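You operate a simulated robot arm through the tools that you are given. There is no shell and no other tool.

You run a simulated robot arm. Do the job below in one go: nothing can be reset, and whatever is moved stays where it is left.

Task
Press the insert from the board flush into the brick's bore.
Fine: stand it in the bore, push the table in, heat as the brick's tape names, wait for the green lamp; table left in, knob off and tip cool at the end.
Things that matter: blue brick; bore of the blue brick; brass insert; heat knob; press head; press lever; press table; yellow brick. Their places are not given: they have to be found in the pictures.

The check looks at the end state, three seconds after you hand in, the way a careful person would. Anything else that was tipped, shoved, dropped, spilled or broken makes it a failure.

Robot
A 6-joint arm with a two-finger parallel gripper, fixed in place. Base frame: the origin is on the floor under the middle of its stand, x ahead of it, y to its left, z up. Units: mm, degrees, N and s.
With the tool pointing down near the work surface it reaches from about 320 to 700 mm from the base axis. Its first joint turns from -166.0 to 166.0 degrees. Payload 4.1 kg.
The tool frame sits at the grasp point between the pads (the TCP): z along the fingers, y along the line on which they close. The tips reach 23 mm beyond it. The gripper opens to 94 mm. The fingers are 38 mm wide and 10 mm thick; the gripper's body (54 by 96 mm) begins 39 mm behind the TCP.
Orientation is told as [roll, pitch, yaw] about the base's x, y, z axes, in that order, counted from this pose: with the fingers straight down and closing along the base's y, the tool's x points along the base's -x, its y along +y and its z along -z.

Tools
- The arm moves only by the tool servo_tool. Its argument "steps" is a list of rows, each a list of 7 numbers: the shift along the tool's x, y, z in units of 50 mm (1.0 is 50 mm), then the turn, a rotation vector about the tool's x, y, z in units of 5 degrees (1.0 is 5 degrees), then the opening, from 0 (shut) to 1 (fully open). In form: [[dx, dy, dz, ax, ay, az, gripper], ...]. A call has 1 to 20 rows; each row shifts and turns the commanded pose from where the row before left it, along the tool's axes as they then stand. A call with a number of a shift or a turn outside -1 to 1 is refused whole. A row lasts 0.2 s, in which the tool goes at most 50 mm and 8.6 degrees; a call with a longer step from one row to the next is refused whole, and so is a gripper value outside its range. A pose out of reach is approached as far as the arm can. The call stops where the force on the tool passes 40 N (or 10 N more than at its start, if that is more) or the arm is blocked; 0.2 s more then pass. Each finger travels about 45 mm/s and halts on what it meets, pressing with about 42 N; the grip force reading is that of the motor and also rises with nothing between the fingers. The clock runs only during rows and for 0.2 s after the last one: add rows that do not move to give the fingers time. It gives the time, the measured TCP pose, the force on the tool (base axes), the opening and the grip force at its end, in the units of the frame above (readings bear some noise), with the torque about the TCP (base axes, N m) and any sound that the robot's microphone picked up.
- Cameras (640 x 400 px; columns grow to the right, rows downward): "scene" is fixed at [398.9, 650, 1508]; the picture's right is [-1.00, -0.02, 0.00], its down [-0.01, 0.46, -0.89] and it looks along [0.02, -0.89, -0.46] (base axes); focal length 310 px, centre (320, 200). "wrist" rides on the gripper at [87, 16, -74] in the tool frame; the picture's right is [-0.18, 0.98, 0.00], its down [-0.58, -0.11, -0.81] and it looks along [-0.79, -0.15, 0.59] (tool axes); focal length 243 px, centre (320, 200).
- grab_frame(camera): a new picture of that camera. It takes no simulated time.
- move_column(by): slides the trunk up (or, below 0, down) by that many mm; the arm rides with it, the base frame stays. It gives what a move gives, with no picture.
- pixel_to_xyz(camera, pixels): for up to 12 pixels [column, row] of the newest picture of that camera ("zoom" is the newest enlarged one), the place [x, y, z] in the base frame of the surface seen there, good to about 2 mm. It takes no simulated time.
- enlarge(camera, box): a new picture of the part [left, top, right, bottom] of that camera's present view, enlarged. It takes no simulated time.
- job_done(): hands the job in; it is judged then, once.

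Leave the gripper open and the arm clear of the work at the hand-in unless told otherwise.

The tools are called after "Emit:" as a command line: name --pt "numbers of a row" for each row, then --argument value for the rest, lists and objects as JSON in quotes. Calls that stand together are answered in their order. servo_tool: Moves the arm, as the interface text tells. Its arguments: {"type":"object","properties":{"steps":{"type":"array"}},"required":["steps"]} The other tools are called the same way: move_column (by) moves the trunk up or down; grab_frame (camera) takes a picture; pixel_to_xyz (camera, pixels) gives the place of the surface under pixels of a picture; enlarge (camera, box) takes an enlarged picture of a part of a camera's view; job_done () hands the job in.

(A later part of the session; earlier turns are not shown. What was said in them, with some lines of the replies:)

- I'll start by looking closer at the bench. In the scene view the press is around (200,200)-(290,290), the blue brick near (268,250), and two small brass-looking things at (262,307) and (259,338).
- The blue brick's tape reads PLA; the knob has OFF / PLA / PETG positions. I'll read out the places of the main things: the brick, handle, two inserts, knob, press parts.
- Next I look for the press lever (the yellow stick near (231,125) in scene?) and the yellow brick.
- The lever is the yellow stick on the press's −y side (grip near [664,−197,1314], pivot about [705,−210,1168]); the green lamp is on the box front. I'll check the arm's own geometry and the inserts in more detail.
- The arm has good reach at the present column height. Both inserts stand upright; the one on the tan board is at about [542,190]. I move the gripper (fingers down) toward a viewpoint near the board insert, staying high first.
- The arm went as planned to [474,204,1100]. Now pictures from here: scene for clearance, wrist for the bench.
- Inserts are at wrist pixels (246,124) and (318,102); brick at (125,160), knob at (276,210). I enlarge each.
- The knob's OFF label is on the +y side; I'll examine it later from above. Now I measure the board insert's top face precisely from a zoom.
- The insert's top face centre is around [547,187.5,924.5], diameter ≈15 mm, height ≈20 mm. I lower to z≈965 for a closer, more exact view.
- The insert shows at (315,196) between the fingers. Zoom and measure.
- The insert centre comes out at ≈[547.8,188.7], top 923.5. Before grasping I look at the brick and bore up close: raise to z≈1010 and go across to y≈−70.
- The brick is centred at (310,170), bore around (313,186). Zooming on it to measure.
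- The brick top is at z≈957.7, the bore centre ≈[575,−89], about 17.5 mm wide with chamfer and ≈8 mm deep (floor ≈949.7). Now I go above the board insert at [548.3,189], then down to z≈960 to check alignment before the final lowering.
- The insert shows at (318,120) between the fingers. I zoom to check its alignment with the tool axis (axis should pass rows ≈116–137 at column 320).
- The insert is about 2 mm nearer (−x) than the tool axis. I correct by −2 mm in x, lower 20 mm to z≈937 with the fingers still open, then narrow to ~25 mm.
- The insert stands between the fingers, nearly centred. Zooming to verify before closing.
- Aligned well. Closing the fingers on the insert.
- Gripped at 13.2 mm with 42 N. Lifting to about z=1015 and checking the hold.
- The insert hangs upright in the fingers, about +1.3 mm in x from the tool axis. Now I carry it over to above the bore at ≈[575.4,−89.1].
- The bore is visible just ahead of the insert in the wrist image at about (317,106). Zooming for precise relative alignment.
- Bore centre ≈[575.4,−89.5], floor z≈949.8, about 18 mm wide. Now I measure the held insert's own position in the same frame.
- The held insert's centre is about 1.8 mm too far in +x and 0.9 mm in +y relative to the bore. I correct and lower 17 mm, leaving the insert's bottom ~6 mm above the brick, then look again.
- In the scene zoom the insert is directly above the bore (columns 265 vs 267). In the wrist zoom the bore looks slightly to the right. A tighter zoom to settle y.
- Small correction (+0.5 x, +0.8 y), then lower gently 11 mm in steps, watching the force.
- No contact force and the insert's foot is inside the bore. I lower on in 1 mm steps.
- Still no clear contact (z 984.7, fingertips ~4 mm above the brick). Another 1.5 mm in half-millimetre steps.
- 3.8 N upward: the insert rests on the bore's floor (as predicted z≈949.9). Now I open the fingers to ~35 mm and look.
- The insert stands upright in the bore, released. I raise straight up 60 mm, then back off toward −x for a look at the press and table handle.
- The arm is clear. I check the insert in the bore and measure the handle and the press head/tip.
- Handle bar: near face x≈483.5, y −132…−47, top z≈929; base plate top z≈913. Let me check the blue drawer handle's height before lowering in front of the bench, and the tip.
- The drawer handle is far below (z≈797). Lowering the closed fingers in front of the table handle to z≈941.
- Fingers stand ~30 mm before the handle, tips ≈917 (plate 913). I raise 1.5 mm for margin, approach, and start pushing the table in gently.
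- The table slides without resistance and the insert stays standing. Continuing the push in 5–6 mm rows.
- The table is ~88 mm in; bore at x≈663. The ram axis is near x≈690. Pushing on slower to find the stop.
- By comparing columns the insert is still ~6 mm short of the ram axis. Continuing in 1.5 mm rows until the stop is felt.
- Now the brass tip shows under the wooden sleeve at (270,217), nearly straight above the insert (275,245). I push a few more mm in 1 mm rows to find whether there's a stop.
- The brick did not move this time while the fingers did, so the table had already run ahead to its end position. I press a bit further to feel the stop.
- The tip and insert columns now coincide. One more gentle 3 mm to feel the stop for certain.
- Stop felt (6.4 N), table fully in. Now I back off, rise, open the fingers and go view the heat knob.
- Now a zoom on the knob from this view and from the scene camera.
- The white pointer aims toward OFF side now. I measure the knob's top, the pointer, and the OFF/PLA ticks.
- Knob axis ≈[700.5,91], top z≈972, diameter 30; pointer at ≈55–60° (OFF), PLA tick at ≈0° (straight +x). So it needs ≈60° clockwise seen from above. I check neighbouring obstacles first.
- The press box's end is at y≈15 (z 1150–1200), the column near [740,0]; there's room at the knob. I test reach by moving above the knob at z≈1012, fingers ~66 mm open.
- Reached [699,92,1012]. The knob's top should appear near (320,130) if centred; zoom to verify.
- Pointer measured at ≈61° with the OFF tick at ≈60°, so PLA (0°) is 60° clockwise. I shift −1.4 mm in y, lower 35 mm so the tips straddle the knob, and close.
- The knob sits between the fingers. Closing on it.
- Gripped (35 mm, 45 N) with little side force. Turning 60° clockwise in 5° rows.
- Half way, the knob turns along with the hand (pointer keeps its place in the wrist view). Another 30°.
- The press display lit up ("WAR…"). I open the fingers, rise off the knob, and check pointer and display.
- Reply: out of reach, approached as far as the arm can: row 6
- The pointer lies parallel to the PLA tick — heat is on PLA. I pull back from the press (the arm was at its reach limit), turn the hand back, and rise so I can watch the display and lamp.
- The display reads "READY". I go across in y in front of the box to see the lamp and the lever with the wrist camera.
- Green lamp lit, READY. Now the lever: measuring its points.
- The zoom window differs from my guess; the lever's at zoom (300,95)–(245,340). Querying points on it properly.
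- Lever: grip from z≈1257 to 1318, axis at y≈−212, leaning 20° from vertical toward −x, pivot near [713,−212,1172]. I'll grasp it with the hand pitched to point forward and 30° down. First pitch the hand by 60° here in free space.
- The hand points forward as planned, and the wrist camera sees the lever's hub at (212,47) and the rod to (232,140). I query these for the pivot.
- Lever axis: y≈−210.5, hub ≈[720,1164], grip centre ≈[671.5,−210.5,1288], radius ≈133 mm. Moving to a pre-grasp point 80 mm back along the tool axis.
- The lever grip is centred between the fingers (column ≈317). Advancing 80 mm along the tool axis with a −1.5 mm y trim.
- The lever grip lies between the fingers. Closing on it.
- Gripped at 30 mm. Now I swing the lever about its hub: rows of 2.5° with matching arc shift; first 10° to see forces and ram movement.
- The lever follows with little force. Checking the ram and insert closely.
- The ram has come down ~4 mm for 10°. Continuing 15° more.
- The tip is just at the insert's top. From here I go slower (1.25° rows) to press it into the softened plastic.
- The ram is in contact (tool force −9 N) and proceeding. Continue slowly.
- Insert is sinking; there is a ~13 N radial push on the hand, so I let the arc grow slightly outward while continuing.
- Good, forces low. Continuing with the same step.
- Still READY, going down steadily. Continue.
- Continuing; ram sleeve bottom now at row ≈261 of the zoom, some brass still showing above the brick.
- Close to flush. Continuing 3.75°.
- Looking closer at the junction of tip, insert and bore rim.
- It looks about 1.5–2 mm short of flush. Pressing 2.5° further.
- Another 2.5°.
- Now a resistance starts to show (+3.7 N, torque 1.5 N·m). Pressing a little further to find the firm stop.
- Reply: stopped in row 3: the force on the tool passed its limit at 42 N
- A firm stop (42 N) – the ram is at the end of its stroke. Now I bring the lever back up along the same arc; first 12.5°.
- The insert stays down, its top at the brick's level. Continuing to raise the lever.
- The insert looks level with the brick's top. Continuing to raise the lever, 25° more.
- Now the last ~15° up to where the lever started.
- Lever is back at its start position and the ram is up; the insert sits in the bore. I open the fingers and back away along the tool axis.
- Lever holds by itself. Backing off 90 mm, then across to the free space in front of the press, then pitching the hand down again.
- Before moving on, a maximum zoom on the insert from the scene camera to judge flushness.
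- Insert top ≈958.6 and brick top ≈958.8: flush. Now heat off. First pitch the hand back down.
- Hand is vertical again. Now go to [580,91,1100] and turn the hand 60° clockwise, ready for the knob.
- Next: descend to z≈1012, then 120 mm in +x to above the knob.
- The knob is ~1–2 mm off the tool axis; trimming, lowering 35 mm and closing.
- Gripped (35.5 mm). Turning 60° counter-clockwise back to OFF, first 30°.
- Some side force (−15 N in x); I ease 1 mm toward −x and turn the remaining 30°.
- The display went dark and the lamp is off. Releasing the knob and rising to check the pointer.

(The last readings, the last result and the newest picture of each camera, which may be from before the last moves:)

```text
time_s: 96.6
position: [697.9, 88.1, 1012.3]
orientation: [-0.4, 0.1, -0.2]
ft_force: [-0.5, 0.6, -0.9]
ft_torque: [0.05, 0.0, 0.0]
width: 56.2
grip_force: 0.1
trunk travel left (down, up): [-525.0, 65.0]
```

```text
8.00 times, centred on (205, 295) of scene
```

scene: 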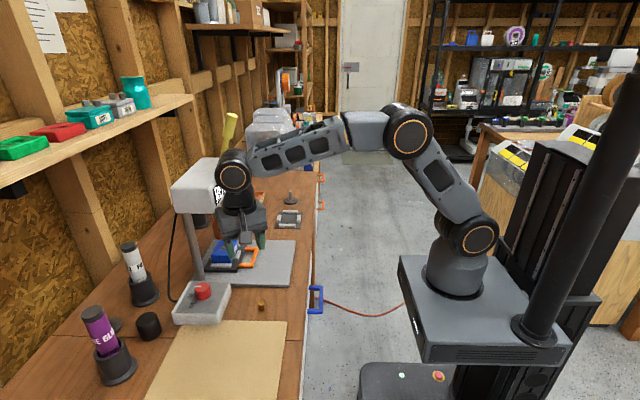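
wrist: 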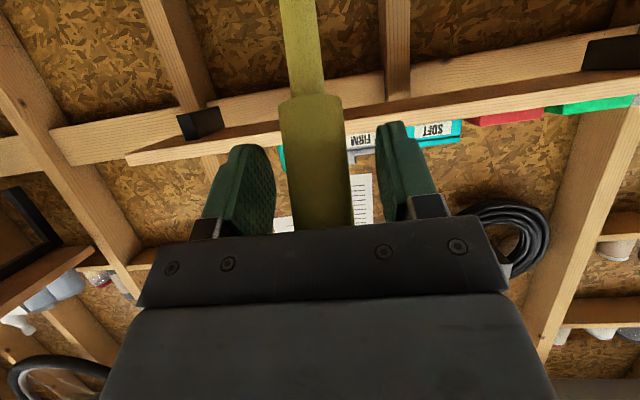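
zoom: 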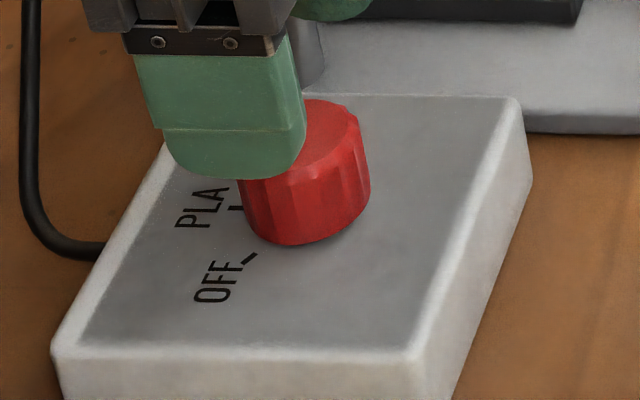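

Pointer is back on the OFF tick. Moving the arm clear, back toward −x and up, then I'll watch the display while the tip cools.

Emit:
servo_tool --pt "0.7 0 0 0 0 0 0.6" --pt "0.7 0 0 0 0 0 0.7" --pt "0.7 0 0 0 0 0 0.8" --pt "0.7 0 -0.4 0 0 0 0.9" --pt "0.7 0 -0.4 0 0 0 1" --pt "0.7 0 -0.4 0 0 0 1" --pt "0.3 0.3 -0.6 0 0 0 1" --pt "0 0.4 -0.6 0 0 0 1" --pt "0 0 0 0 0 0 1"

Emit:
grab_frame --camera "scene"

Emit:
enlarge --camera "scene" --box '[165, 100, 305, 260]'

```text
time_s: 98.6
position: [474.5, 127.2, 1132.6]
orientation: [-0.4, 0.0, -0.1]
ft_force: [-0.8, 0.2, -0.5]
ft_torque: [-0.02, 0.0, -0.02]
width: 94.1
grip_force: 0.0
trunk travel left (down, up): [-525.0, 65.0]
```

```text
taken
```

scene: 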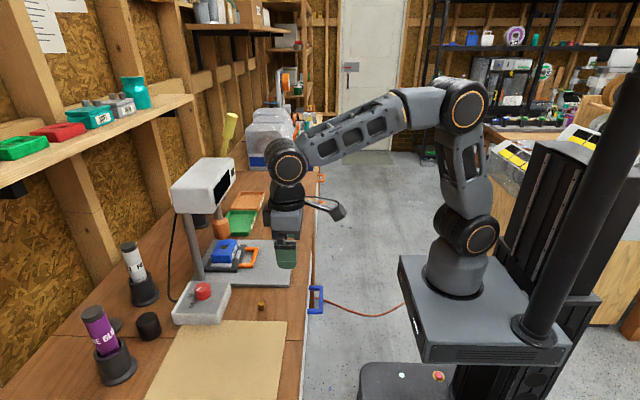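

```text
2.50 times, centred on (235, 180) of scene
```

zoom: 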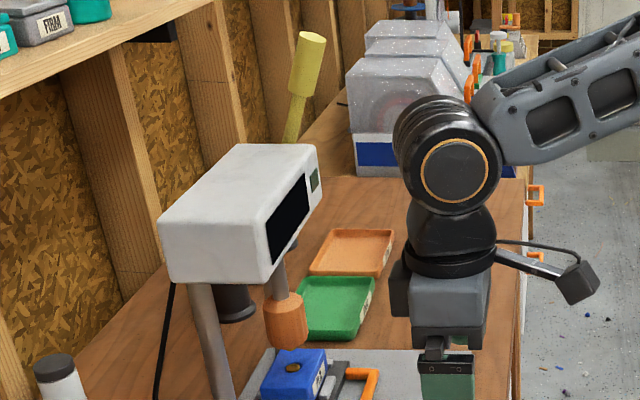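

While it cools I take a low-angle close look at the insert with the wrist camera: move to about [585,−69,1000] and pitch 15°.

Emit:
servo_tool --pt "-0.316 -0.56 0.37 0 0 0 1" --pt "-0.316 -0.56 0.37 0 0 0 1" --pt "-0.316 -0.56 0.37 0 0 0 1" --pt "-0.316 -0.56 0.37 0 0 0 1" --pt "-0.316 -0.56 0.37 0 0 0 1" --pt "-0.316 -0.56 0.37 0 0 0 1" --pt "-0.316 -0.56 0.37 0 0 0 1" --pt "0 0 0 0 -1 0 1" --pt "0 0 0 0 -1 0 1" --pt "0 0 0 0 -1 0 1" --pt "0 0 0 0 0 0 1"

Emit:
grab_frame --camera "wrist"

```text
time_s: 101.0
position: [584.6, -69.2, 1003.9]
orientation: [-0.3, -15.1, -0.1]
ft_force: [0.2, -0.1, -0.4]
ft_torque: [-0.02, -0.01, 0.02]
width: 93.8
grip_force: 0.1
trunk travel left (down, up): [-525.0, 65.0]
```

```text
taken
```

wrist: 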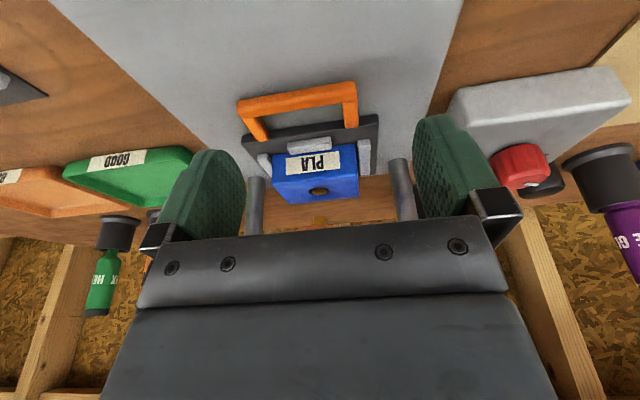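

Emit:
enlarge --camera "wrist" --box '[298, 178, 342, 206]'

Emit:
pixel_to_xyz --camera "zoom" --pixels '[[320, 200], [310, 190], [330, 190], [300, 200], [340, 200], [320, 180], [320, 215], [200, 190], [440, 190], [320, 120], [320, 250], [250, 230]]'

```text
14.29 times, centred on (320, 192) of wrist
```

zoom: 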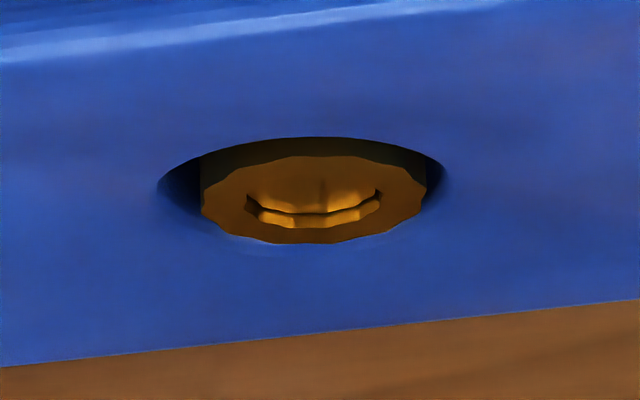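

```text
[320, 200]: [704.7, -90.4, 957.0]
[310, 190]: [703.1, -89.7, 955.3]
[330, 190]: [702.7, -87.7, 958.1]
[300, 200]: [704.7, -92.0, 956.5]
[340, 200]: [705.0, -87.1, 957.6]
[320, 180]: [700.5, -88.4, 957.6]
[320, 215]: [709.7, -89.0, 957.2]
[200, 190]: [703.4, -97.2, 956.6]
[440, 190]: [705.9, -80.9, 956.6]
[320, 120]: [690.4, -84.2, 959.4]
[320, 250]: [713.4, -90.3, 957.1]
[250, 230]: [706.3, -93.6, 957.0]
```

Insert top and brick top agree within measurement noise. One more cross-check from the scene side at maximum zoom.

Emit:
enlarge --camera "scene" --box '[216, 241, 232, 251]'

Emit:
enlarge --camera "wrist" --box '[304, 181, 334, 201]'

Emit:
pixel_to_xyz --camera "zoom" --pixels '[[250, 200], [270, 210], [300, 160], [340, 160], [380, 170], [400, 200], [350, 215], [310, 215], [230, 205], [280, 170], [360, 165], [330, 220]]'

Emit:
pixel_to_xyz --camera "zoom" --pixels '[[100, 200], [60, 150], [540, 200], [560, 150], [200, 100], [400, 90], [320, 80], [250, 300], [350, 300], [450, 280], [150, 280], [320, 290]]'

```text
16.00 times, centred on (224, 246) of scene
```

zoom: 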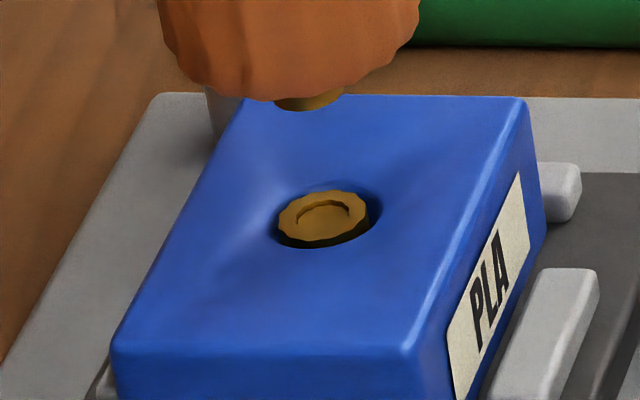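

```text
16.00 times, centred on (319, 191) of wrist
```

zoom: 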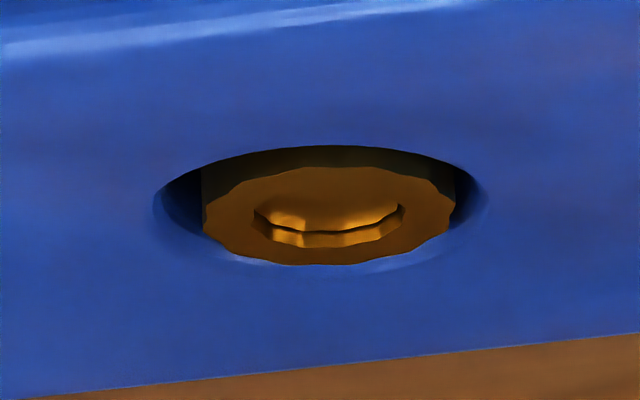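

```text
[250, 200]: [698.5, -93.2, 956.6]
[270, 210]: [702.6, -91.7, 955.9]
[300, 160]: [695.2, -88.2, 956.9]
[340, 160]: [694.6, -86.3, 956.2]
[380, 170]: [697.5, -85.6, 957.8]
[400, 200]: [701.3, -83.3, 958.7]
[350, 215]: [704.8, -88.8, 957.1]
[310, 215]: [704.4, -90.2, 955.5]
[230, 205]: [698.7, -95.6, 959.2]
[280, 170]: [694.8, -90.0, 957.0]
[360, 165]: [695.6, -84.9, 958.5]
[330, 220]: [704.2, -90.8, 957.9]
```

```text
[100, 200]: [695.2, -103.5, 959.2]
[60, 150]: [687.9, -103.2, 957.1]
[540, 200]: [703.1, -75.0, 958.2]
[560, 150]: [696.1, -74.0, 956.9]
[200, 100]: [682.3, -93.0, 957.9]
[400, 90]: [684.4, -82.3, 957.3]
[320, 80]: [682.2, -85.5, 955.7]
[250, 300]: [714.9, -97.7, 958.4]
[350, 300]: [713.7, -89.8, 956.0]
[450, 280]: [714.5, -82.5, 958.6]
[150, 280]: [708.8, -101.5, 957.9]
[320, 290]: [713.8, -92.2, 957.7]
```

Averages: insert top 957.3, brick top 957.6 — flush. Now I retreat the arm clear of the work (back and up), then let time pass for the tip to cool.

Emit:
servo_tool --pt "0.6 0 -0.45 0 0 0 1" --pt "0.72 0 -0.4 0 0 0 1" --pt "0.72 0 -0.4 0 0 0 1" --pt "0.72 0 -0.4 0 0 0 1" --pt "0.6 0 -0.4 0 0 0 1" --pt "0 0 0 0 1 0 1" --pt "0 0 0 0 1 0 1" --pt "0 0 0 0 1 0 1" --pt "0 0 -0.8 0 0 0 1" --pt "0 0 -0.8 0 0 0 1" --pt "0 0 -0.8 0 0 0 1" --pt "0 0 -0.8 0 0 0 1" --pt "0 0 0 0 0 0 1" --pt "0 0 0 0 0 0 1" --pt "0 0 0 0 0 0 1" --pt "0 0 0 0 0 0 1"

Emit:
grab_frame --camera "scene"

Emit:
grab_frame --camera "wrist"

```text
time_s: 104.4
position: [395.7, -67.8, 1220.4]
orientation: [-0.3, 0.0, -0.2]
ft_force: [-0.2, -0.7, -0.1]
ft_torque: [0.0, 0.0, 0.0]
width: 94.1
grip_force: 0.1
trunk travel left (down, up): [-525.0, 65.0]
```

```text
taken
```

scene: 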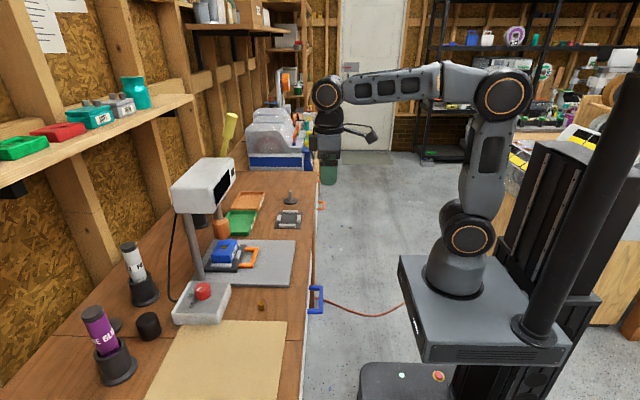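

```text
taken
```

wrist: 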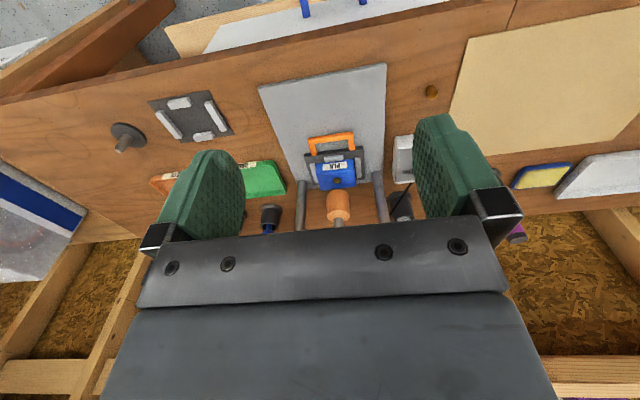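

Everything is in place; arm clear, gripper open. Now waiting with still rows to let the tip cool.

Emit:
servo_tool --pt "0 0 0 0 0 0 1" --pt "0 0 0 0 0 0 1" --pt "0 0 0 0 0 0 1" --pt "0 0 0 0 0 0 1" --pt "0 0 0 0 0 0 1" --pt "0 0 0 0 0 0 1" --pt "0 0 0 0 0 0 1" --pt "0 0 0 0 0 0 1" --pt "0 0 0 0 0 0 1" --pt "0 0 0 0 0 0 1" --pt "0 0 0 0 0 0 1" --pt "0 0 0 0 0 0 1" --pt "0 0 0 0 0 0 1" --pt "0 0 0 0 0 0 1" --pt "0 0 0 0 0 0 1" --pt "0 0 0 0 0 0 1" --pt "0 0 0 0 0 0 1" --pt "0 0 0 0 0 0 1" --pt "0 0 0 0 0 0 1" --pt "0 0 0 0 0 0 1"

Emit:
servo_tool --pt "0 0 0 0 0 0 1" --pt "0 0 0 0 0 0 1" --pt "0 0 0 0 0 0 1" --pt "0 0 0 0 0 0 1" --pt "0 0 0 0 0 0 1" --pt "0 0 0 0 0 0 1" --pt "0 0 0 0 0 0 1" --pt "0 0 0 0 0 0 1" --pt "0 0 0 0 0 0 1" --pt "0 0 0 0 0 0 1" --pt "0 0 0 0 0 0 1" --pt "0 0 0 0 0 0 1" --pt "0 0 0 0 0 0 1" --pt "0 0 0 0 0 0 1" --pt "0 0 0 0 0 0 1" --pt "0 0 0 0 0 0 1" --pt "0 0 0 0 0 0 1" --pt "0 0 0 0 0 0 1" --pt "0 0 0 0 0 0 1" --pt "0 0 0 0 0 0 1"

Emit:
servo_tool --pt "0 0 0 0 0 0 1" --pt "0 0 0 0 0 0 1" --pt "0 0 0 0 0 0 1" --pt "0 0 0 0 0 0 1" --pt "0 0 0 0 0 0 1" --pt "0 0 0 0 0 0 1" --pt "0 0 0 0 0 0 1" --pt "0 0 0 0 0 0 1" --pt "0 0 0 0 0 0 1" --pt "0 0 0 0 0 0 1" --pt "0 0 0 0 0 0 1" --pt "0 0 0 0 0 0 1" --pt "0 0 0 0 0 0 1" --pt "0 0 0 0 0 0 1" --pt "0 0 0 0 0 0 1" --pt "0 0 0 0 0 0 1" --pt "0 0 0 0 0 0 1" --pt "0 0 0 0 0 0 1" --pt "0 0 0 0 0 0 1" --pt "0 0 0 0 0 0 1"

Emit:
servo_tool --pt "0 0 0 0 0 0 1" --pt "0 0 0 0 0 0 1" --pt "0 0 0 0 0 0 1" --pt "0 0 0 0 0 0 1" --pt "0 0 0 0 0 0 1" --pt "0 0 0 0 0 0 1" --pt "0 0 0 0 0 0 1" --pt "0 0 0 0 0 0 1" --pt "0 0 0 0 0 0 1" --pt "0 0 0 0 0 0 1" --pt "0 0 0 0 0 0 1" --pt "0 0 0 0 0 0 1" --pt "0 0 0 0 0 0 1" --pt "0 0 0 0 0 0 1" --pt "0 0 0 0 0 0 1" --pt "0 0 0 0 0 0 1" --pt "0 0 0 0 0 0 1" --pt "0 0 0 0 0 0 1" --pt "0 0 0 0 0 0 1" --pt "0 0 0 0 0 0 1"

Emit:
servo_tool --pt "0 0 0 0 0 0 1" --pt "0 0 0 0 0 0 1" --pt "0 0 0 0 0 0 1" --pt "0 0 0 0 0 0 1" --pt "0 0 0 0 0 0 1" --pt "0 0 0 0 0 0 1" --pt "0 0 0 0 0 0 1" --pt "0 0 0 0 0 0 1" --pt "0 0 0 0 0 0 1" --pt "0 0 0 0 0 0 1" --pt "0 0 0 0 0 0 1" --pt "0 0 0 0 0 0 1" --pt "0 0 0 0 0 0 1" --pt "0 0 0 0 0 0 1" --pt "0 0 0 0 0 0 1" --pt "0 0 0 0 0 0 1" --pt "0 0 0 0 0 0 1" --pt "0 0 0 0 0 0 1" --pt "0 0 0 0 0 0 1" --pt "0 0 0 0 0 0 1"

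Emit:
enlarge --camera "scene" --box '[165, 150, 265, 220]'

Emit:
enlarge --camera "scene" --box '[214, 232, 234, 246]'

```text
time_s: 108.6
position: [396.2, -66.9, 1220.9]
orientation: [-0.3, 0.0, -0.1]
ft_force: [0.1, -1.3, -0.5]
ft_torque: [-0.01, -0.03, -0.02]
width: 94.0
grip_force: 0.0
trunk travel left (down, up): [-525.0, 65.0]
```

```text
time_s: 112.8
position: [395.3, -67.3, 1221.3]
orientation: [-0.3, 0.0, -0.1]
ft_force: [-0.7, 0.7, 0.5]
ft_torque: [-0.02, 0.02, -0.01]
width: 94.2
grip_force: 0.0
trunk travel left (down, up): [-525.0, 65.0]
```

```text
time_s: 117.0
position: [394.0, -67.3, 1221.0]
orientation: [-0.4, 0.0, -0.2]
ft_force: [0.8, -0.5, -0.1]
ft_torque: [0.0, -0.04, -0.02]
width: 93.6
grip_force: 0.1
trunk travel left (down, up): [-525.0, 65.0]
```

```text
time_s: 121.2
position: [395.2, -67.1, 1219.6]
orientation: [-0.2, 0.1, -0.1]
ft_force: [-0.7, -0.4, -0.8]
ft_torque: [-0.03, 0.01, 0.0]
width: 93.9
grip_force: 0.1
trunk travel left (down, up): [-525.0, 65.0]
```

```text
time_s: 125.4
position: [395.9, -67.0, 1220.9]
orientation: [-0.2, 0.0, -0.1]
ft_force: [-0.3, 0.2, -0.3]
ft_torque: [-0.02, 0.01, -0.01]
width: 93.8
grip_force: 0.0
trunk travel left (down, up): [-525.0, 65.0]
```

```text
5.71 times, centred on (215, 185) of scene
```

zoom: 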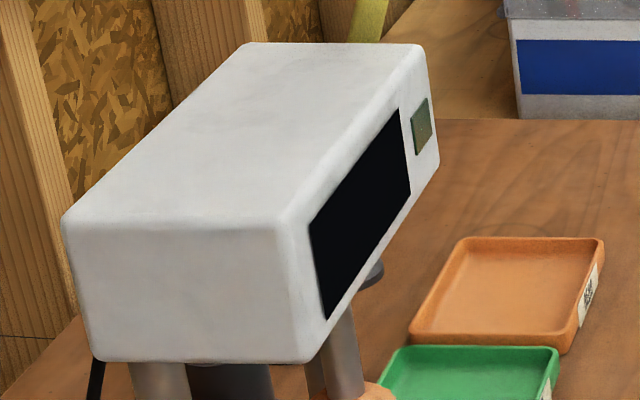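

```text
16.00 times, centred on (224, 239) of scene
```

zoom: 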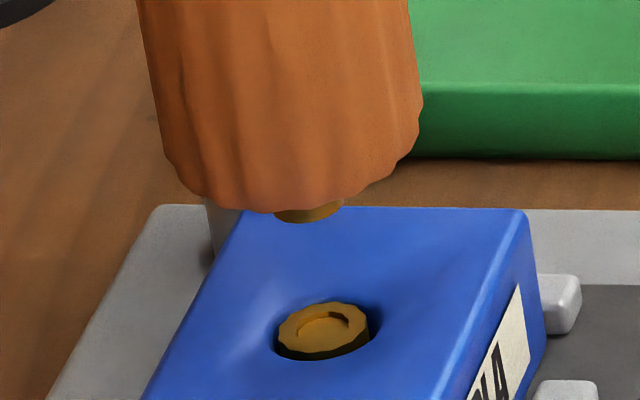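

Display stays dark, insert in place. More waiting to be sure the tip is cool.

Emit:
servo_tool --pt "0 0 0 0 0 0 1" --pt "0 0 0 0 0 0 1" --pt "0 0 0 0 0 0 1" --pt "0 0 0 0 0 0 1" --pt "0 0 0 0 0 0 1" --pt "0 0 0 0 0 0 1" --pt "0 0 0 0 0 0 1" --pt "0 0 0 0 0 0 1" --pt "0 0 0 0 0 0 1" --pt "0 0 0 0 0 0 1" --pt "0 0 0 0 0 0 1" --pt "0 0 0 0 0 0 1" --pt "0 0 0 0 0 0 1" --pt "0 0 0 0 0 0 1" --pt "0 0 0 0 0 0 1" --pt "0 0 0 0 0 0 1" --pt "0 0 0 0 0 0 1" --pt "0 0 0 0 0 0 1" --pt "0 0 0 0 0 0 1" --pt "0 0 0 0 0 0 1"

Emit:
servo_tool --pt "0 0 0 0 0 0 1" --pt "0 0 0 0 0 0 1" --pt "0 0 0 0 0 0 1" --pt "0 0 0 0 0 0 1" --pt "0 0 0 0 0 0 1" --pt "0 0 0 0 0 0 1" --pt "0 0 0 0 0 0 1" --pt "0 0 0 0 0 0 1" --pt "0 0 0 0 0 0 1" --pt "0 0 0 0 0 0 1" --pt "0 0 0 0 0 0 1" --pt "0 0 0 0 0 0 1" --pt "0 0 0 0 0 0 1" --pt "0 0 0 0 0 0 1" --pt "0 0 0 0 0 0 1" --pt "0 0 0 0 0 0 1" --pt "0 0 0 0 0 0 1" --pt "0 0 0 0 0 0 1" --pt "0 0 0 0 0 0 1" --pt "0 0 0 0 0 0 1"

Emit:
servo_tool --pt "0 0 0 0 0 0 1" --pt "0 0 0 0 0 0 1" --pt "0 0 0 0 0 0 1" --pt "0 0 0 0 0 0 1" --pt "0 0 0 0 0 0 1" --pt "0 0 0 0 0 0 1" --pt "0 0 0 0 0 0 1" --pt "0 0 0 0 0 0 1" --pt "0 0 0 0 0 0 1" --pt "0 0 0 0 0 0 1" --pt "0 0 0 0 0 0 1" --pt "0 0 0 0 0 0 1" --pt "0 0 0 0 0 0 1" --pt "0 0 0 0 0 0 1" --pt "0 0 0 0 0 0 1" --pt "0 0 0 0 0 0 1" --pt "0 0 0 0 0 0 1" --pt "0 0 0 0 0 0 1" --pt "0 0 0 0 0 0 1" --pt "0 0 0 0 0 0 1"

Emit:
servo_tool --pt "0 0 0 0 0 0 1" --pt "0 0 0 0 0 0 1" --pt "0 0 0 0 0 0 1" --pt "0 0 0 0 0 0 1" --pt "0 0 0 0 0 0 1" --pt "0 0 0 0 0 0 1" --pt "0 0 0 0 0 0 1" --pt "0 0 0 0 0 0 1" --pt "0 0 0 0 0 0 1" --pt "0 0 0 0 0 0 1" --pt "0 0 0 0 0 0 1" --pt "0 0 0 0 0 0 1" --pt "0 0 0 0 0 0 1" --pt "0 0 0 0 0 0 1" --pt "0 0 0 0 0 0 1" --pt "0 0 0 0 0 0 1" --pt "0 0 0 0 0 0 1" --pt "0 0 0 0 0 0 1" --pt "0 0 0 0 0 0 1" --pt "0 0 0 0 0 0 1"

Emit:
servo_tool --pt "0 0 0 0 0 0 1" --pt "0 0 0 0 0 0 1" --pt "0 0 0 0 0 0 1" --pt "0 0 0 0 0 0 1" --pt "0 0 0 0 0 0 1" --pt "0 0 0 0 0 0 1" --pt "0 0 0 0 0 0 1" --pt "0 0 0 0 0 0 1" --pt "0 0 0 0 0 0 1" --pt "0 0 0 0 0 0 1" --pt "0 0 0 0 0 0 1" --pt "0 0 0 0 0 0 1" --pt "0 0 0 0 0 0 1" --pt "0 0 0 0 0 0 1" --pt "0 0 0 0 0 0 1" --pt "0 0 0 0 0 0 1" --pt "0 0 0 0 0 0 1" --pt "0 0 0 0 0 0 1" --pt "0 0 0 0 0 0 1" --pt "0 0 0 0 0 0 1"

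Emit:
servo_tool --pt "0 0 0 0 0 0 1" --pt "0 0 0 0 0 0 1" --pt "0 0 0 0 0 0 1" --pt "0 0 0 0 0 0 1" --pt "0 0 0 0 0 0 1" --pt "0 0 0 0 0 0 1" --pt "0 0 0 0 0 0 1" --pt "0 0 0 0 0 0 1" --pt "0 0 0 0 0 0 1" --pt "0 0 0 0 0 0 1" --pt "0 0 0 0 0 0 1" --pt "0 0 0 0 0 0 1" --pt "0 0 0 0 0 0 1" --pt "0 0 0 0 0 0 1" --pt "0 0 0 0 0 0 1" --pt "0 0 0 0 0 0 1" --pt "0 0 0 0 0 0 1" --pt "0 0 0 0 0 0 1" --pt "0 0 0 0 0 0 1" --pt "0 0 0 0 0 0 1"

Emit:
servo_tool --pt "0 0 0 0 0 0 1" --pt "0 0 0 0 0 0 1" --pt "0 0 0 0 0 0 1" --pt "0 0 0 0 0 0 1" --pt "0 0 0 0 0 0 1" --pt "0 0 0 0 0 0 1" --pt "0 0 0 0 0 0 1" --pt "0 0 0 0 0 0 1" --pt "0 0 0 0 0 0 1" --pt "0 0 0 0 0 0 1" --pt "0 0 0 0 0 0 1" --pt "0 0 0 0 0 0 1" --pt "0 0 0 0 0 0 1" --pt "0 0 0 0 0 0 1" --pt "0 0 0 0 0 0 1" --pt "0 0 0 0 0 0 1" --pt "0 0 0 0 0 0 1" --pt "0 0 0 0 0 0 1" --pt "0 0 0 0 0 0 1" --pt "0 0 0 0 0 0 1"

Emit:
servo_tool --pt "0 0 0 0 0 0 1" --pt "0 0 0 0 0 0 1" --pt "0 0 0 0 0 0 1" --pt "0 0 0 0 0 0 1" --pt "0 0 0 0 0 0 1" --pt "0 0 0 0 0 0 1" --pt "0 0 0 0 0 0 1" --pt "0 0 0 0 0 0 1" --pt "0 0 0 0 0 0 1" --pt "0 0 0 0 0 0 1" --pt "0 0 0 0 0 0 1" --pt "0 0 0 0 0 0 1" --pt "0 0 0 0 0 0 1" --pt "0 0 0 0 0 0 1" --pt "0 0 0 0 0 0 1" --pt "0 0 0 0 0 0 1" --pt "0 0 0 0 0 0 1" --pt "0 0 0 0 0 0 1" --pt "0 0 0 0 0 0 1" --pt "0 0 0 0 0 0 1"

Emit:
grab_frame --camera "scene"

Emit:
enlarge --camera "scene" --box '[170, 150, 310, 350]'

```text
time_s: 129.6
position: [395.9, -66.6, 1221.0]
orientation: [-0.3, 0.0, -0.1]
ft_force: [-0.6, -0.6, 0.3]
ft_torque: [-0.03, -0.01, 0.0]
width: 94.0
grip_force: 0.0
trunk travel left (down, up): [-525.0, 65.0]
```

```text
time_s: 133.8
position: [395.8, -67.0, 1220.9]
orientation: [-0.2, -0.1, 0.0]
ft_force: [0.2, 0.5, 0.1]
ft_torque: [0.01, -0.04, -0.03]
width: 94.2
grip_force: 0.1
trunk travel left (down, up): [-525.0, 65.0]
```

```text
time_s: 138.0
position: [394.6, -66.8, 1221.4]
orientation: [-0.3, 0.0, 0.0]
ft_force: [-0.2, -0.1, 0.2]
ft_torque: [-0.02, 0.0, 0.01]
width: 94.1
grip_force: 0.1
trunk travel left (down, up): [-525.0, 65.0]
```

```text
time_s: 142.2
position: [395.3, -68.8, 1221.6]
orientation: [-0.3, 0.0, 0.0]
ft_force: [-0.3, -0.7, -0.2]
ft_torque: [0.0, 0.01, 0.01]
width: 94.0
grip_force: 0.2
trunk travel left (down, up): [-525.0, 65.0]
```

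```text
time_s: 146.4
position: [396.4, -67.7, 1220.1]
orientation: [-0.3, 0.0, -0.1]
ft_force: [0.9, 0.1, -0.4]
ft_torque: [0.0, 0.0, 0.03]
width: 93.7
grip_force: 0.1
trunk travel left (down, up): [-525.0, 65.0]
```

```text
time_s: 150.6
position: [395.4, -67.2, 1219.8]
orientation: [-0.4, 0.0, -0.1]
ft_force: [0.8, 0.2, -0.1]
ft_torque: [0.0, -0.03, 0.0]
width: 93.9
grip_force: 0.1
trunk travel left (down, up): [-525.0, 65.0]
```

```text
time_s: 154.8
position: [396.5, -67.1, 1220.7]
orientation: [-0.3, 0.0, -0.1]
ft_force: [1.0, 0.4, -0.7]
ft_torque: [0.02, -0.03, 0.01]
width: 94.0
grip_force: 0.2
trunk travel left (down, up): [-525.0, 65.0]
```

```text
time_s: 159.0
position: [396.2, -67.9, 1220.0]
orientation: [-0.4, -0.1, -0.2]
ft_force: [0.1, 0.6, 0.2]
ft_torque: [0.06, -0.03, 0.02]
width: 93.9
grip_force: 0.1
trunk travel left (down, up): [-525.0, 65.0]
```

```text
taken
```

scene: 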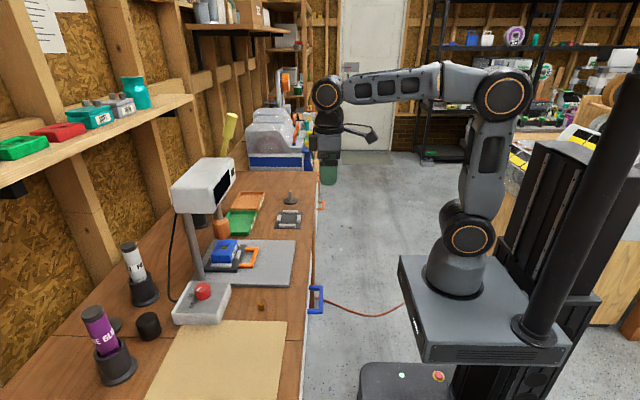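

```text
2.00 times, centred on (240, 250) of scene
```

zoom: 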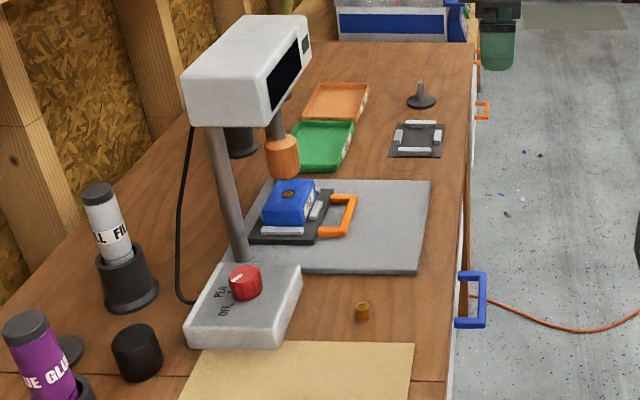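

64 s have passed since the heat went off; everything looks right. A last stretch of waiting for margin.

Emit:
servo_tool --pt "0 0 0 0 0 0 1" --pt "0 0 0 0 0 0 1" --pt "0 0 0 0 0 0 1" --pt "0 0 0 0 0 0 1" --pt "0 0 0 0 0 0 1" --pt "0 0 0 0 0 0 1" --pt "0 0 0 0 0 0 1" --pt "0 0 0 0 0 0 1" --pt "0 0 0 0 0 0 1" --pt "0 0 0 0 0 0 1" --pt "0 0 0 0 0 0 1" --pt "0 0 0 0 0 0 1" --pt "0 0 0 0 0 0 1" --pt "0 0 0 0 0 0 1" --pt "0 0 0 0 0 0 1" --pt "0 0 0 0 0 0 1" --pt "0 0 0 0 0 0 1" --pt "0 0 0 0 0 0 1" --pt "0 0 0 0 0 0 1" --pt "0 0 0 0 0 0 1"

Emit:
servo_tool --pt "0 0 0 0 0 0 1" --pt "0 0 0 0 0 0 1" --pt "0 0 0 0 0 0 1" --pt "0 0 0 0 0 0 1" --pt "0 0 0 0 0 0 1" --pt "0 0 0 0 0 0 1" --pt "0 0 0 0 0 0 1" --pt "0 0 0 0 0 0 1" --pt "0 0 0 0 0 0 1" --pt "0 0 0 0 0 0 1" --pt "0 0 0 0 0 0 1" --pt "0 0 0 0 0 0 1" --pt "0 0 0 0 0 0 1" --pt "0 0 0 0 0 0 1" --pt "0 0 0 0 0 0 1" --pt "0 0 0 0 0 0 1" --pt "0 0 0 0 0 0 1" --pt "0 0 0 0 0 0 1" --pt "0 0 0 0 0 0 1" --pt "0 0 0 0 0 0 1"

Emit:
servo_tool --pt "0 0 0 0 0 0 1" --pt "0 0 0 0 0 0 1" --pt "0 0 0 0 0 0 1" --pt "0 0 0 0 0 0 1" --pt "0 0 0 0 0 0 1" --pt "0 0 0 0 0 0 1" --pt "0 0 0 0 0 0 1" --pt "0 0 0 0 0 0 1" --pt "0 0 0 0 0 0 1" --pt "0 0 0 0 0 0 1" --pt "0 0 0 0 0 0 1" --pt "0 0 0 0 0 0 1" --pt "0 0 0 0 0 0 1" --pt "0 0 0 0 0 0 1" --pt "0 0 0 0 0 0 1" --pt "0 0 0 0 0 0 1" --pt "0 0 0 0 0 0 1" --pt "0 0 0 0 0 0 1" --pt "0 0 0 0 0 0 1" --pt "0 0 0 0 0 0 1"

Emit:
servo_tool --pt "0 0 0 0 0 0 1" --pt "0 0 0 0 0 0 1" --pt "0 0 0 0 0 0 1" --pt "0 0 0 0 0 0 1" --pt "0 0 0 0 0 0 1" --pt "0 0 0 0 0 0 1" --pt "0 0 0 0 0 0 1" --pt "0 0 0 0 0 0 1" --pt "0 0 0 0 0 0 1" --pt "0 0 0 0 0 0 1" --pt "0 0 0 0 0 0 1" --pt "0 0 0 0 0 0 1" --pt "0 0 0 0 0 0 1" --pt "0 0 0 0 0 0 1" --pt "0 0 0 0 0 0 1" --pt "0 0 0 0 0 0 1" --pt "0 0 0 0 0 0 1" --pt "0 0 0 0 0 0 1" --pt "0 0 0 0 0 0 1" --pt "0 0 0 0 0 0 1"

Emit:
servo_tool --pt "0 0 0 0 0 0 1" --pt "0 0 0 0 0 0 1" --pt "0 0 0 0 0 0 1" --pt "0 0 0 0 0 0 1" --pt "0 0 0 0 0 0 1" --pt "0 0 0 0 0 0 1" --pt "0 0 0 0 0 0 1" --pt "0 0 0 0 0 0 1" --pt "0 0 0 0 0 0 1" --pt "0 0 0 0 0 0 1" --pt "0 0 0 0 0 0 1" --pt "0 0 0 0 0 0 1" --pt "0 0 0 0 0 0 1" --pt "0 0 0 0 0 0 1" --pt "0 0 0 0 0 0 1" --pt "0 0 0 0 0 0 1" --pt "0 0 0 0 0 0 1" --pt "0 0 0 0 0 0 1" --pt "0 0 0 0 0 0 1" --pt "0 0 0 0 0 0 1"

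Emit:
servo_tool --pt "0 0 0 0 0 0 1" --pt "0 0 0 0 0 0 1" --pt "0 0 0 0 0 0 1" --pt "0 0 0 0 0 0 1" --pt "0 0 0 0 0 0 1" --pt "0 0 0 0 0 0 1" --pt "0 0 0 0 0 0 1" --pt "0 0 0 0 0 0 1" --pt "0 0 0 0 0 0 1" --pt "0 0 0 0 0 0 1" --pt "0 0 0 0 0 0 1" --pt "0 0 0 0 0 0 1" --pt "0 0 0 0 0 0 1" --pt "0 0 0 0 0 0 1" --pt "0 0 0 0 0 0 1" --pt "0 0 0 0 0 0 1" --pt "0 0 0 0 0 0 1" --pt "0 0 0 0 0 0 1" --pt "0 0 0 0 0 0 1" --pt "0 0 0 0 0 0 1"

Emit:
enlarge --camera "scene" --box '[190, 210, 270, 265]'

Emit:
enlarge --camera "scene" --box '[180, 270, 230, 320]'

```text
time_s: 163.2
position: [396.2, -67.2, 1221.7]
orientation: [-0.3, 0.0, -0.1]
ft_force: [-0.4, -0.7, 0.7]
ft_torque: [0.03, -0.02, 0.01]
width: 93.9
grip_force: 0.1
trunk travel left (down, up): [-525.0, 65.0]
```

```text
time_s: 167.4
position: [395.7, -67.8, 1221.1]
orientation: [-0.3, -0.1, -0.1]
ft_force: [-1.4, 0.6, -0.2]
ft_torque: [0.0, -0.03, 0.02]
width: 94.1
grip_force: 0.1
trunk travel left (down, up): [-525.0, 65.0]
```

```text
time_s: 171.6
position: [396.0, -66.5, 1222.3]
orientation: [-0.4, 0.0, -0.2]
ft_force: [-0.4, -0.2, -0.6]
ft_torque: [0.01, -0.01, -0.01]
width: 94.1
grip_force: 0.0
trunk travel left (down, up): [-525.0, 65.0]
```

```text
time_s: 175.8
position: [395.2, -67.7, 1221.2]
orientation: [-0.3, 0.0, -0.1]
ft_force: [-0.1, 0.2, -0.6]
ft_torque: [-0.02, -0.06, 0.01]
width: 94.1
grip_force: 0.1
trunk travel left (down, up): [-525.0, 65.0]
```

```text
time_s: 180.0
position: [395.8, -67.3, 1221.8]
orientation: [-0.3, -0.1, -0.1]
ft_force: [0.7, -0.5, -0.3]
ft_torque: [-0.02, -0.02, 0.02]
width: 94.0
grip_force: 0.0
trunk travel left (down, up): [-525.0, 65.0]
```

```text
time_s: 184.2
position: [395.6, -67.0, 1220.8]
orientation: [-0.3, 0.0, -0.2]
ft_force: [-0.1, -0.8, 0.4]
ft_torque: [-0.03, 0.01, -0.01]
width: 94.1
grip_force: 0.1
trunk travel left (down, up): [-525.0, 65.0]
```

```text
7.27 times, centred on (230, 238) of scene
```

zoom: 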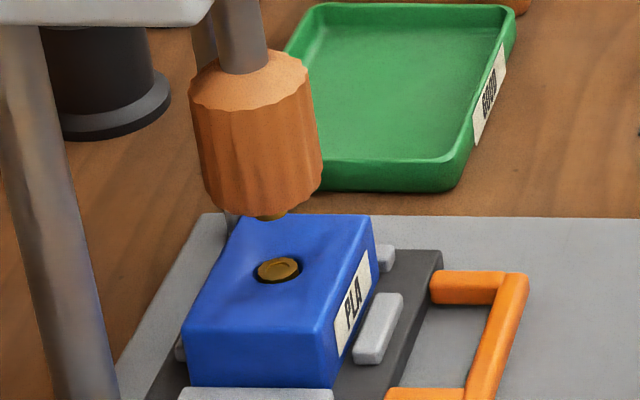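

```text
8.00 times, centred on (205, 295) of scene
```

zoom: 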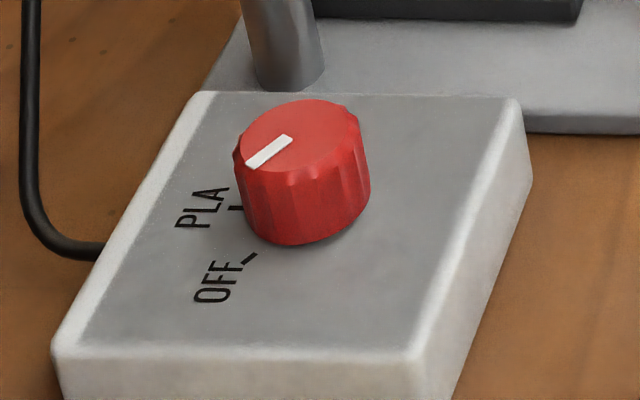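

The insert sits flush in the blue brick. The table is in, the lever and ram are up, and the knob points at OFF. The display and lamp are dark, and about 89 s have passed since the heat went off. The gripper is open and the arm is clear of the work. Handing in.

Emit:
job_done

```text
The job is handed in.
```

The brass insert from the board is pressed into the blue brick's bore, and the job is handed in. I have no result back from the check.

- **Insert:** its top measured 957.3 mm against 957.6 mm for the brick, which is flush within what the cameras can tell. It sits slightly off-centre in the bore, by just under 1 mm.
- **Pressing:** I set the heat to PLA, as the brick's tape names. With the green lamp on and READY showing, I pulled the lever until it hit a firm stop.
- **Table and lever:** the table was pushed in to its stop and left there. The lever and press head are back up where they started.
- **Heat:** the knob is on OFF and the display and lamp are dark. I waited about 89 s before handing in. Nothing reads out the tip temperature, so I'm assuming it is cool from the time alone.
- **Surroundings:** I saw nothing tipped, shoved or dropped in the pictures. The second insert still stands on the bench. I never found the yellow brick in any picture.

The gripper is open and the arm is clear of the work.
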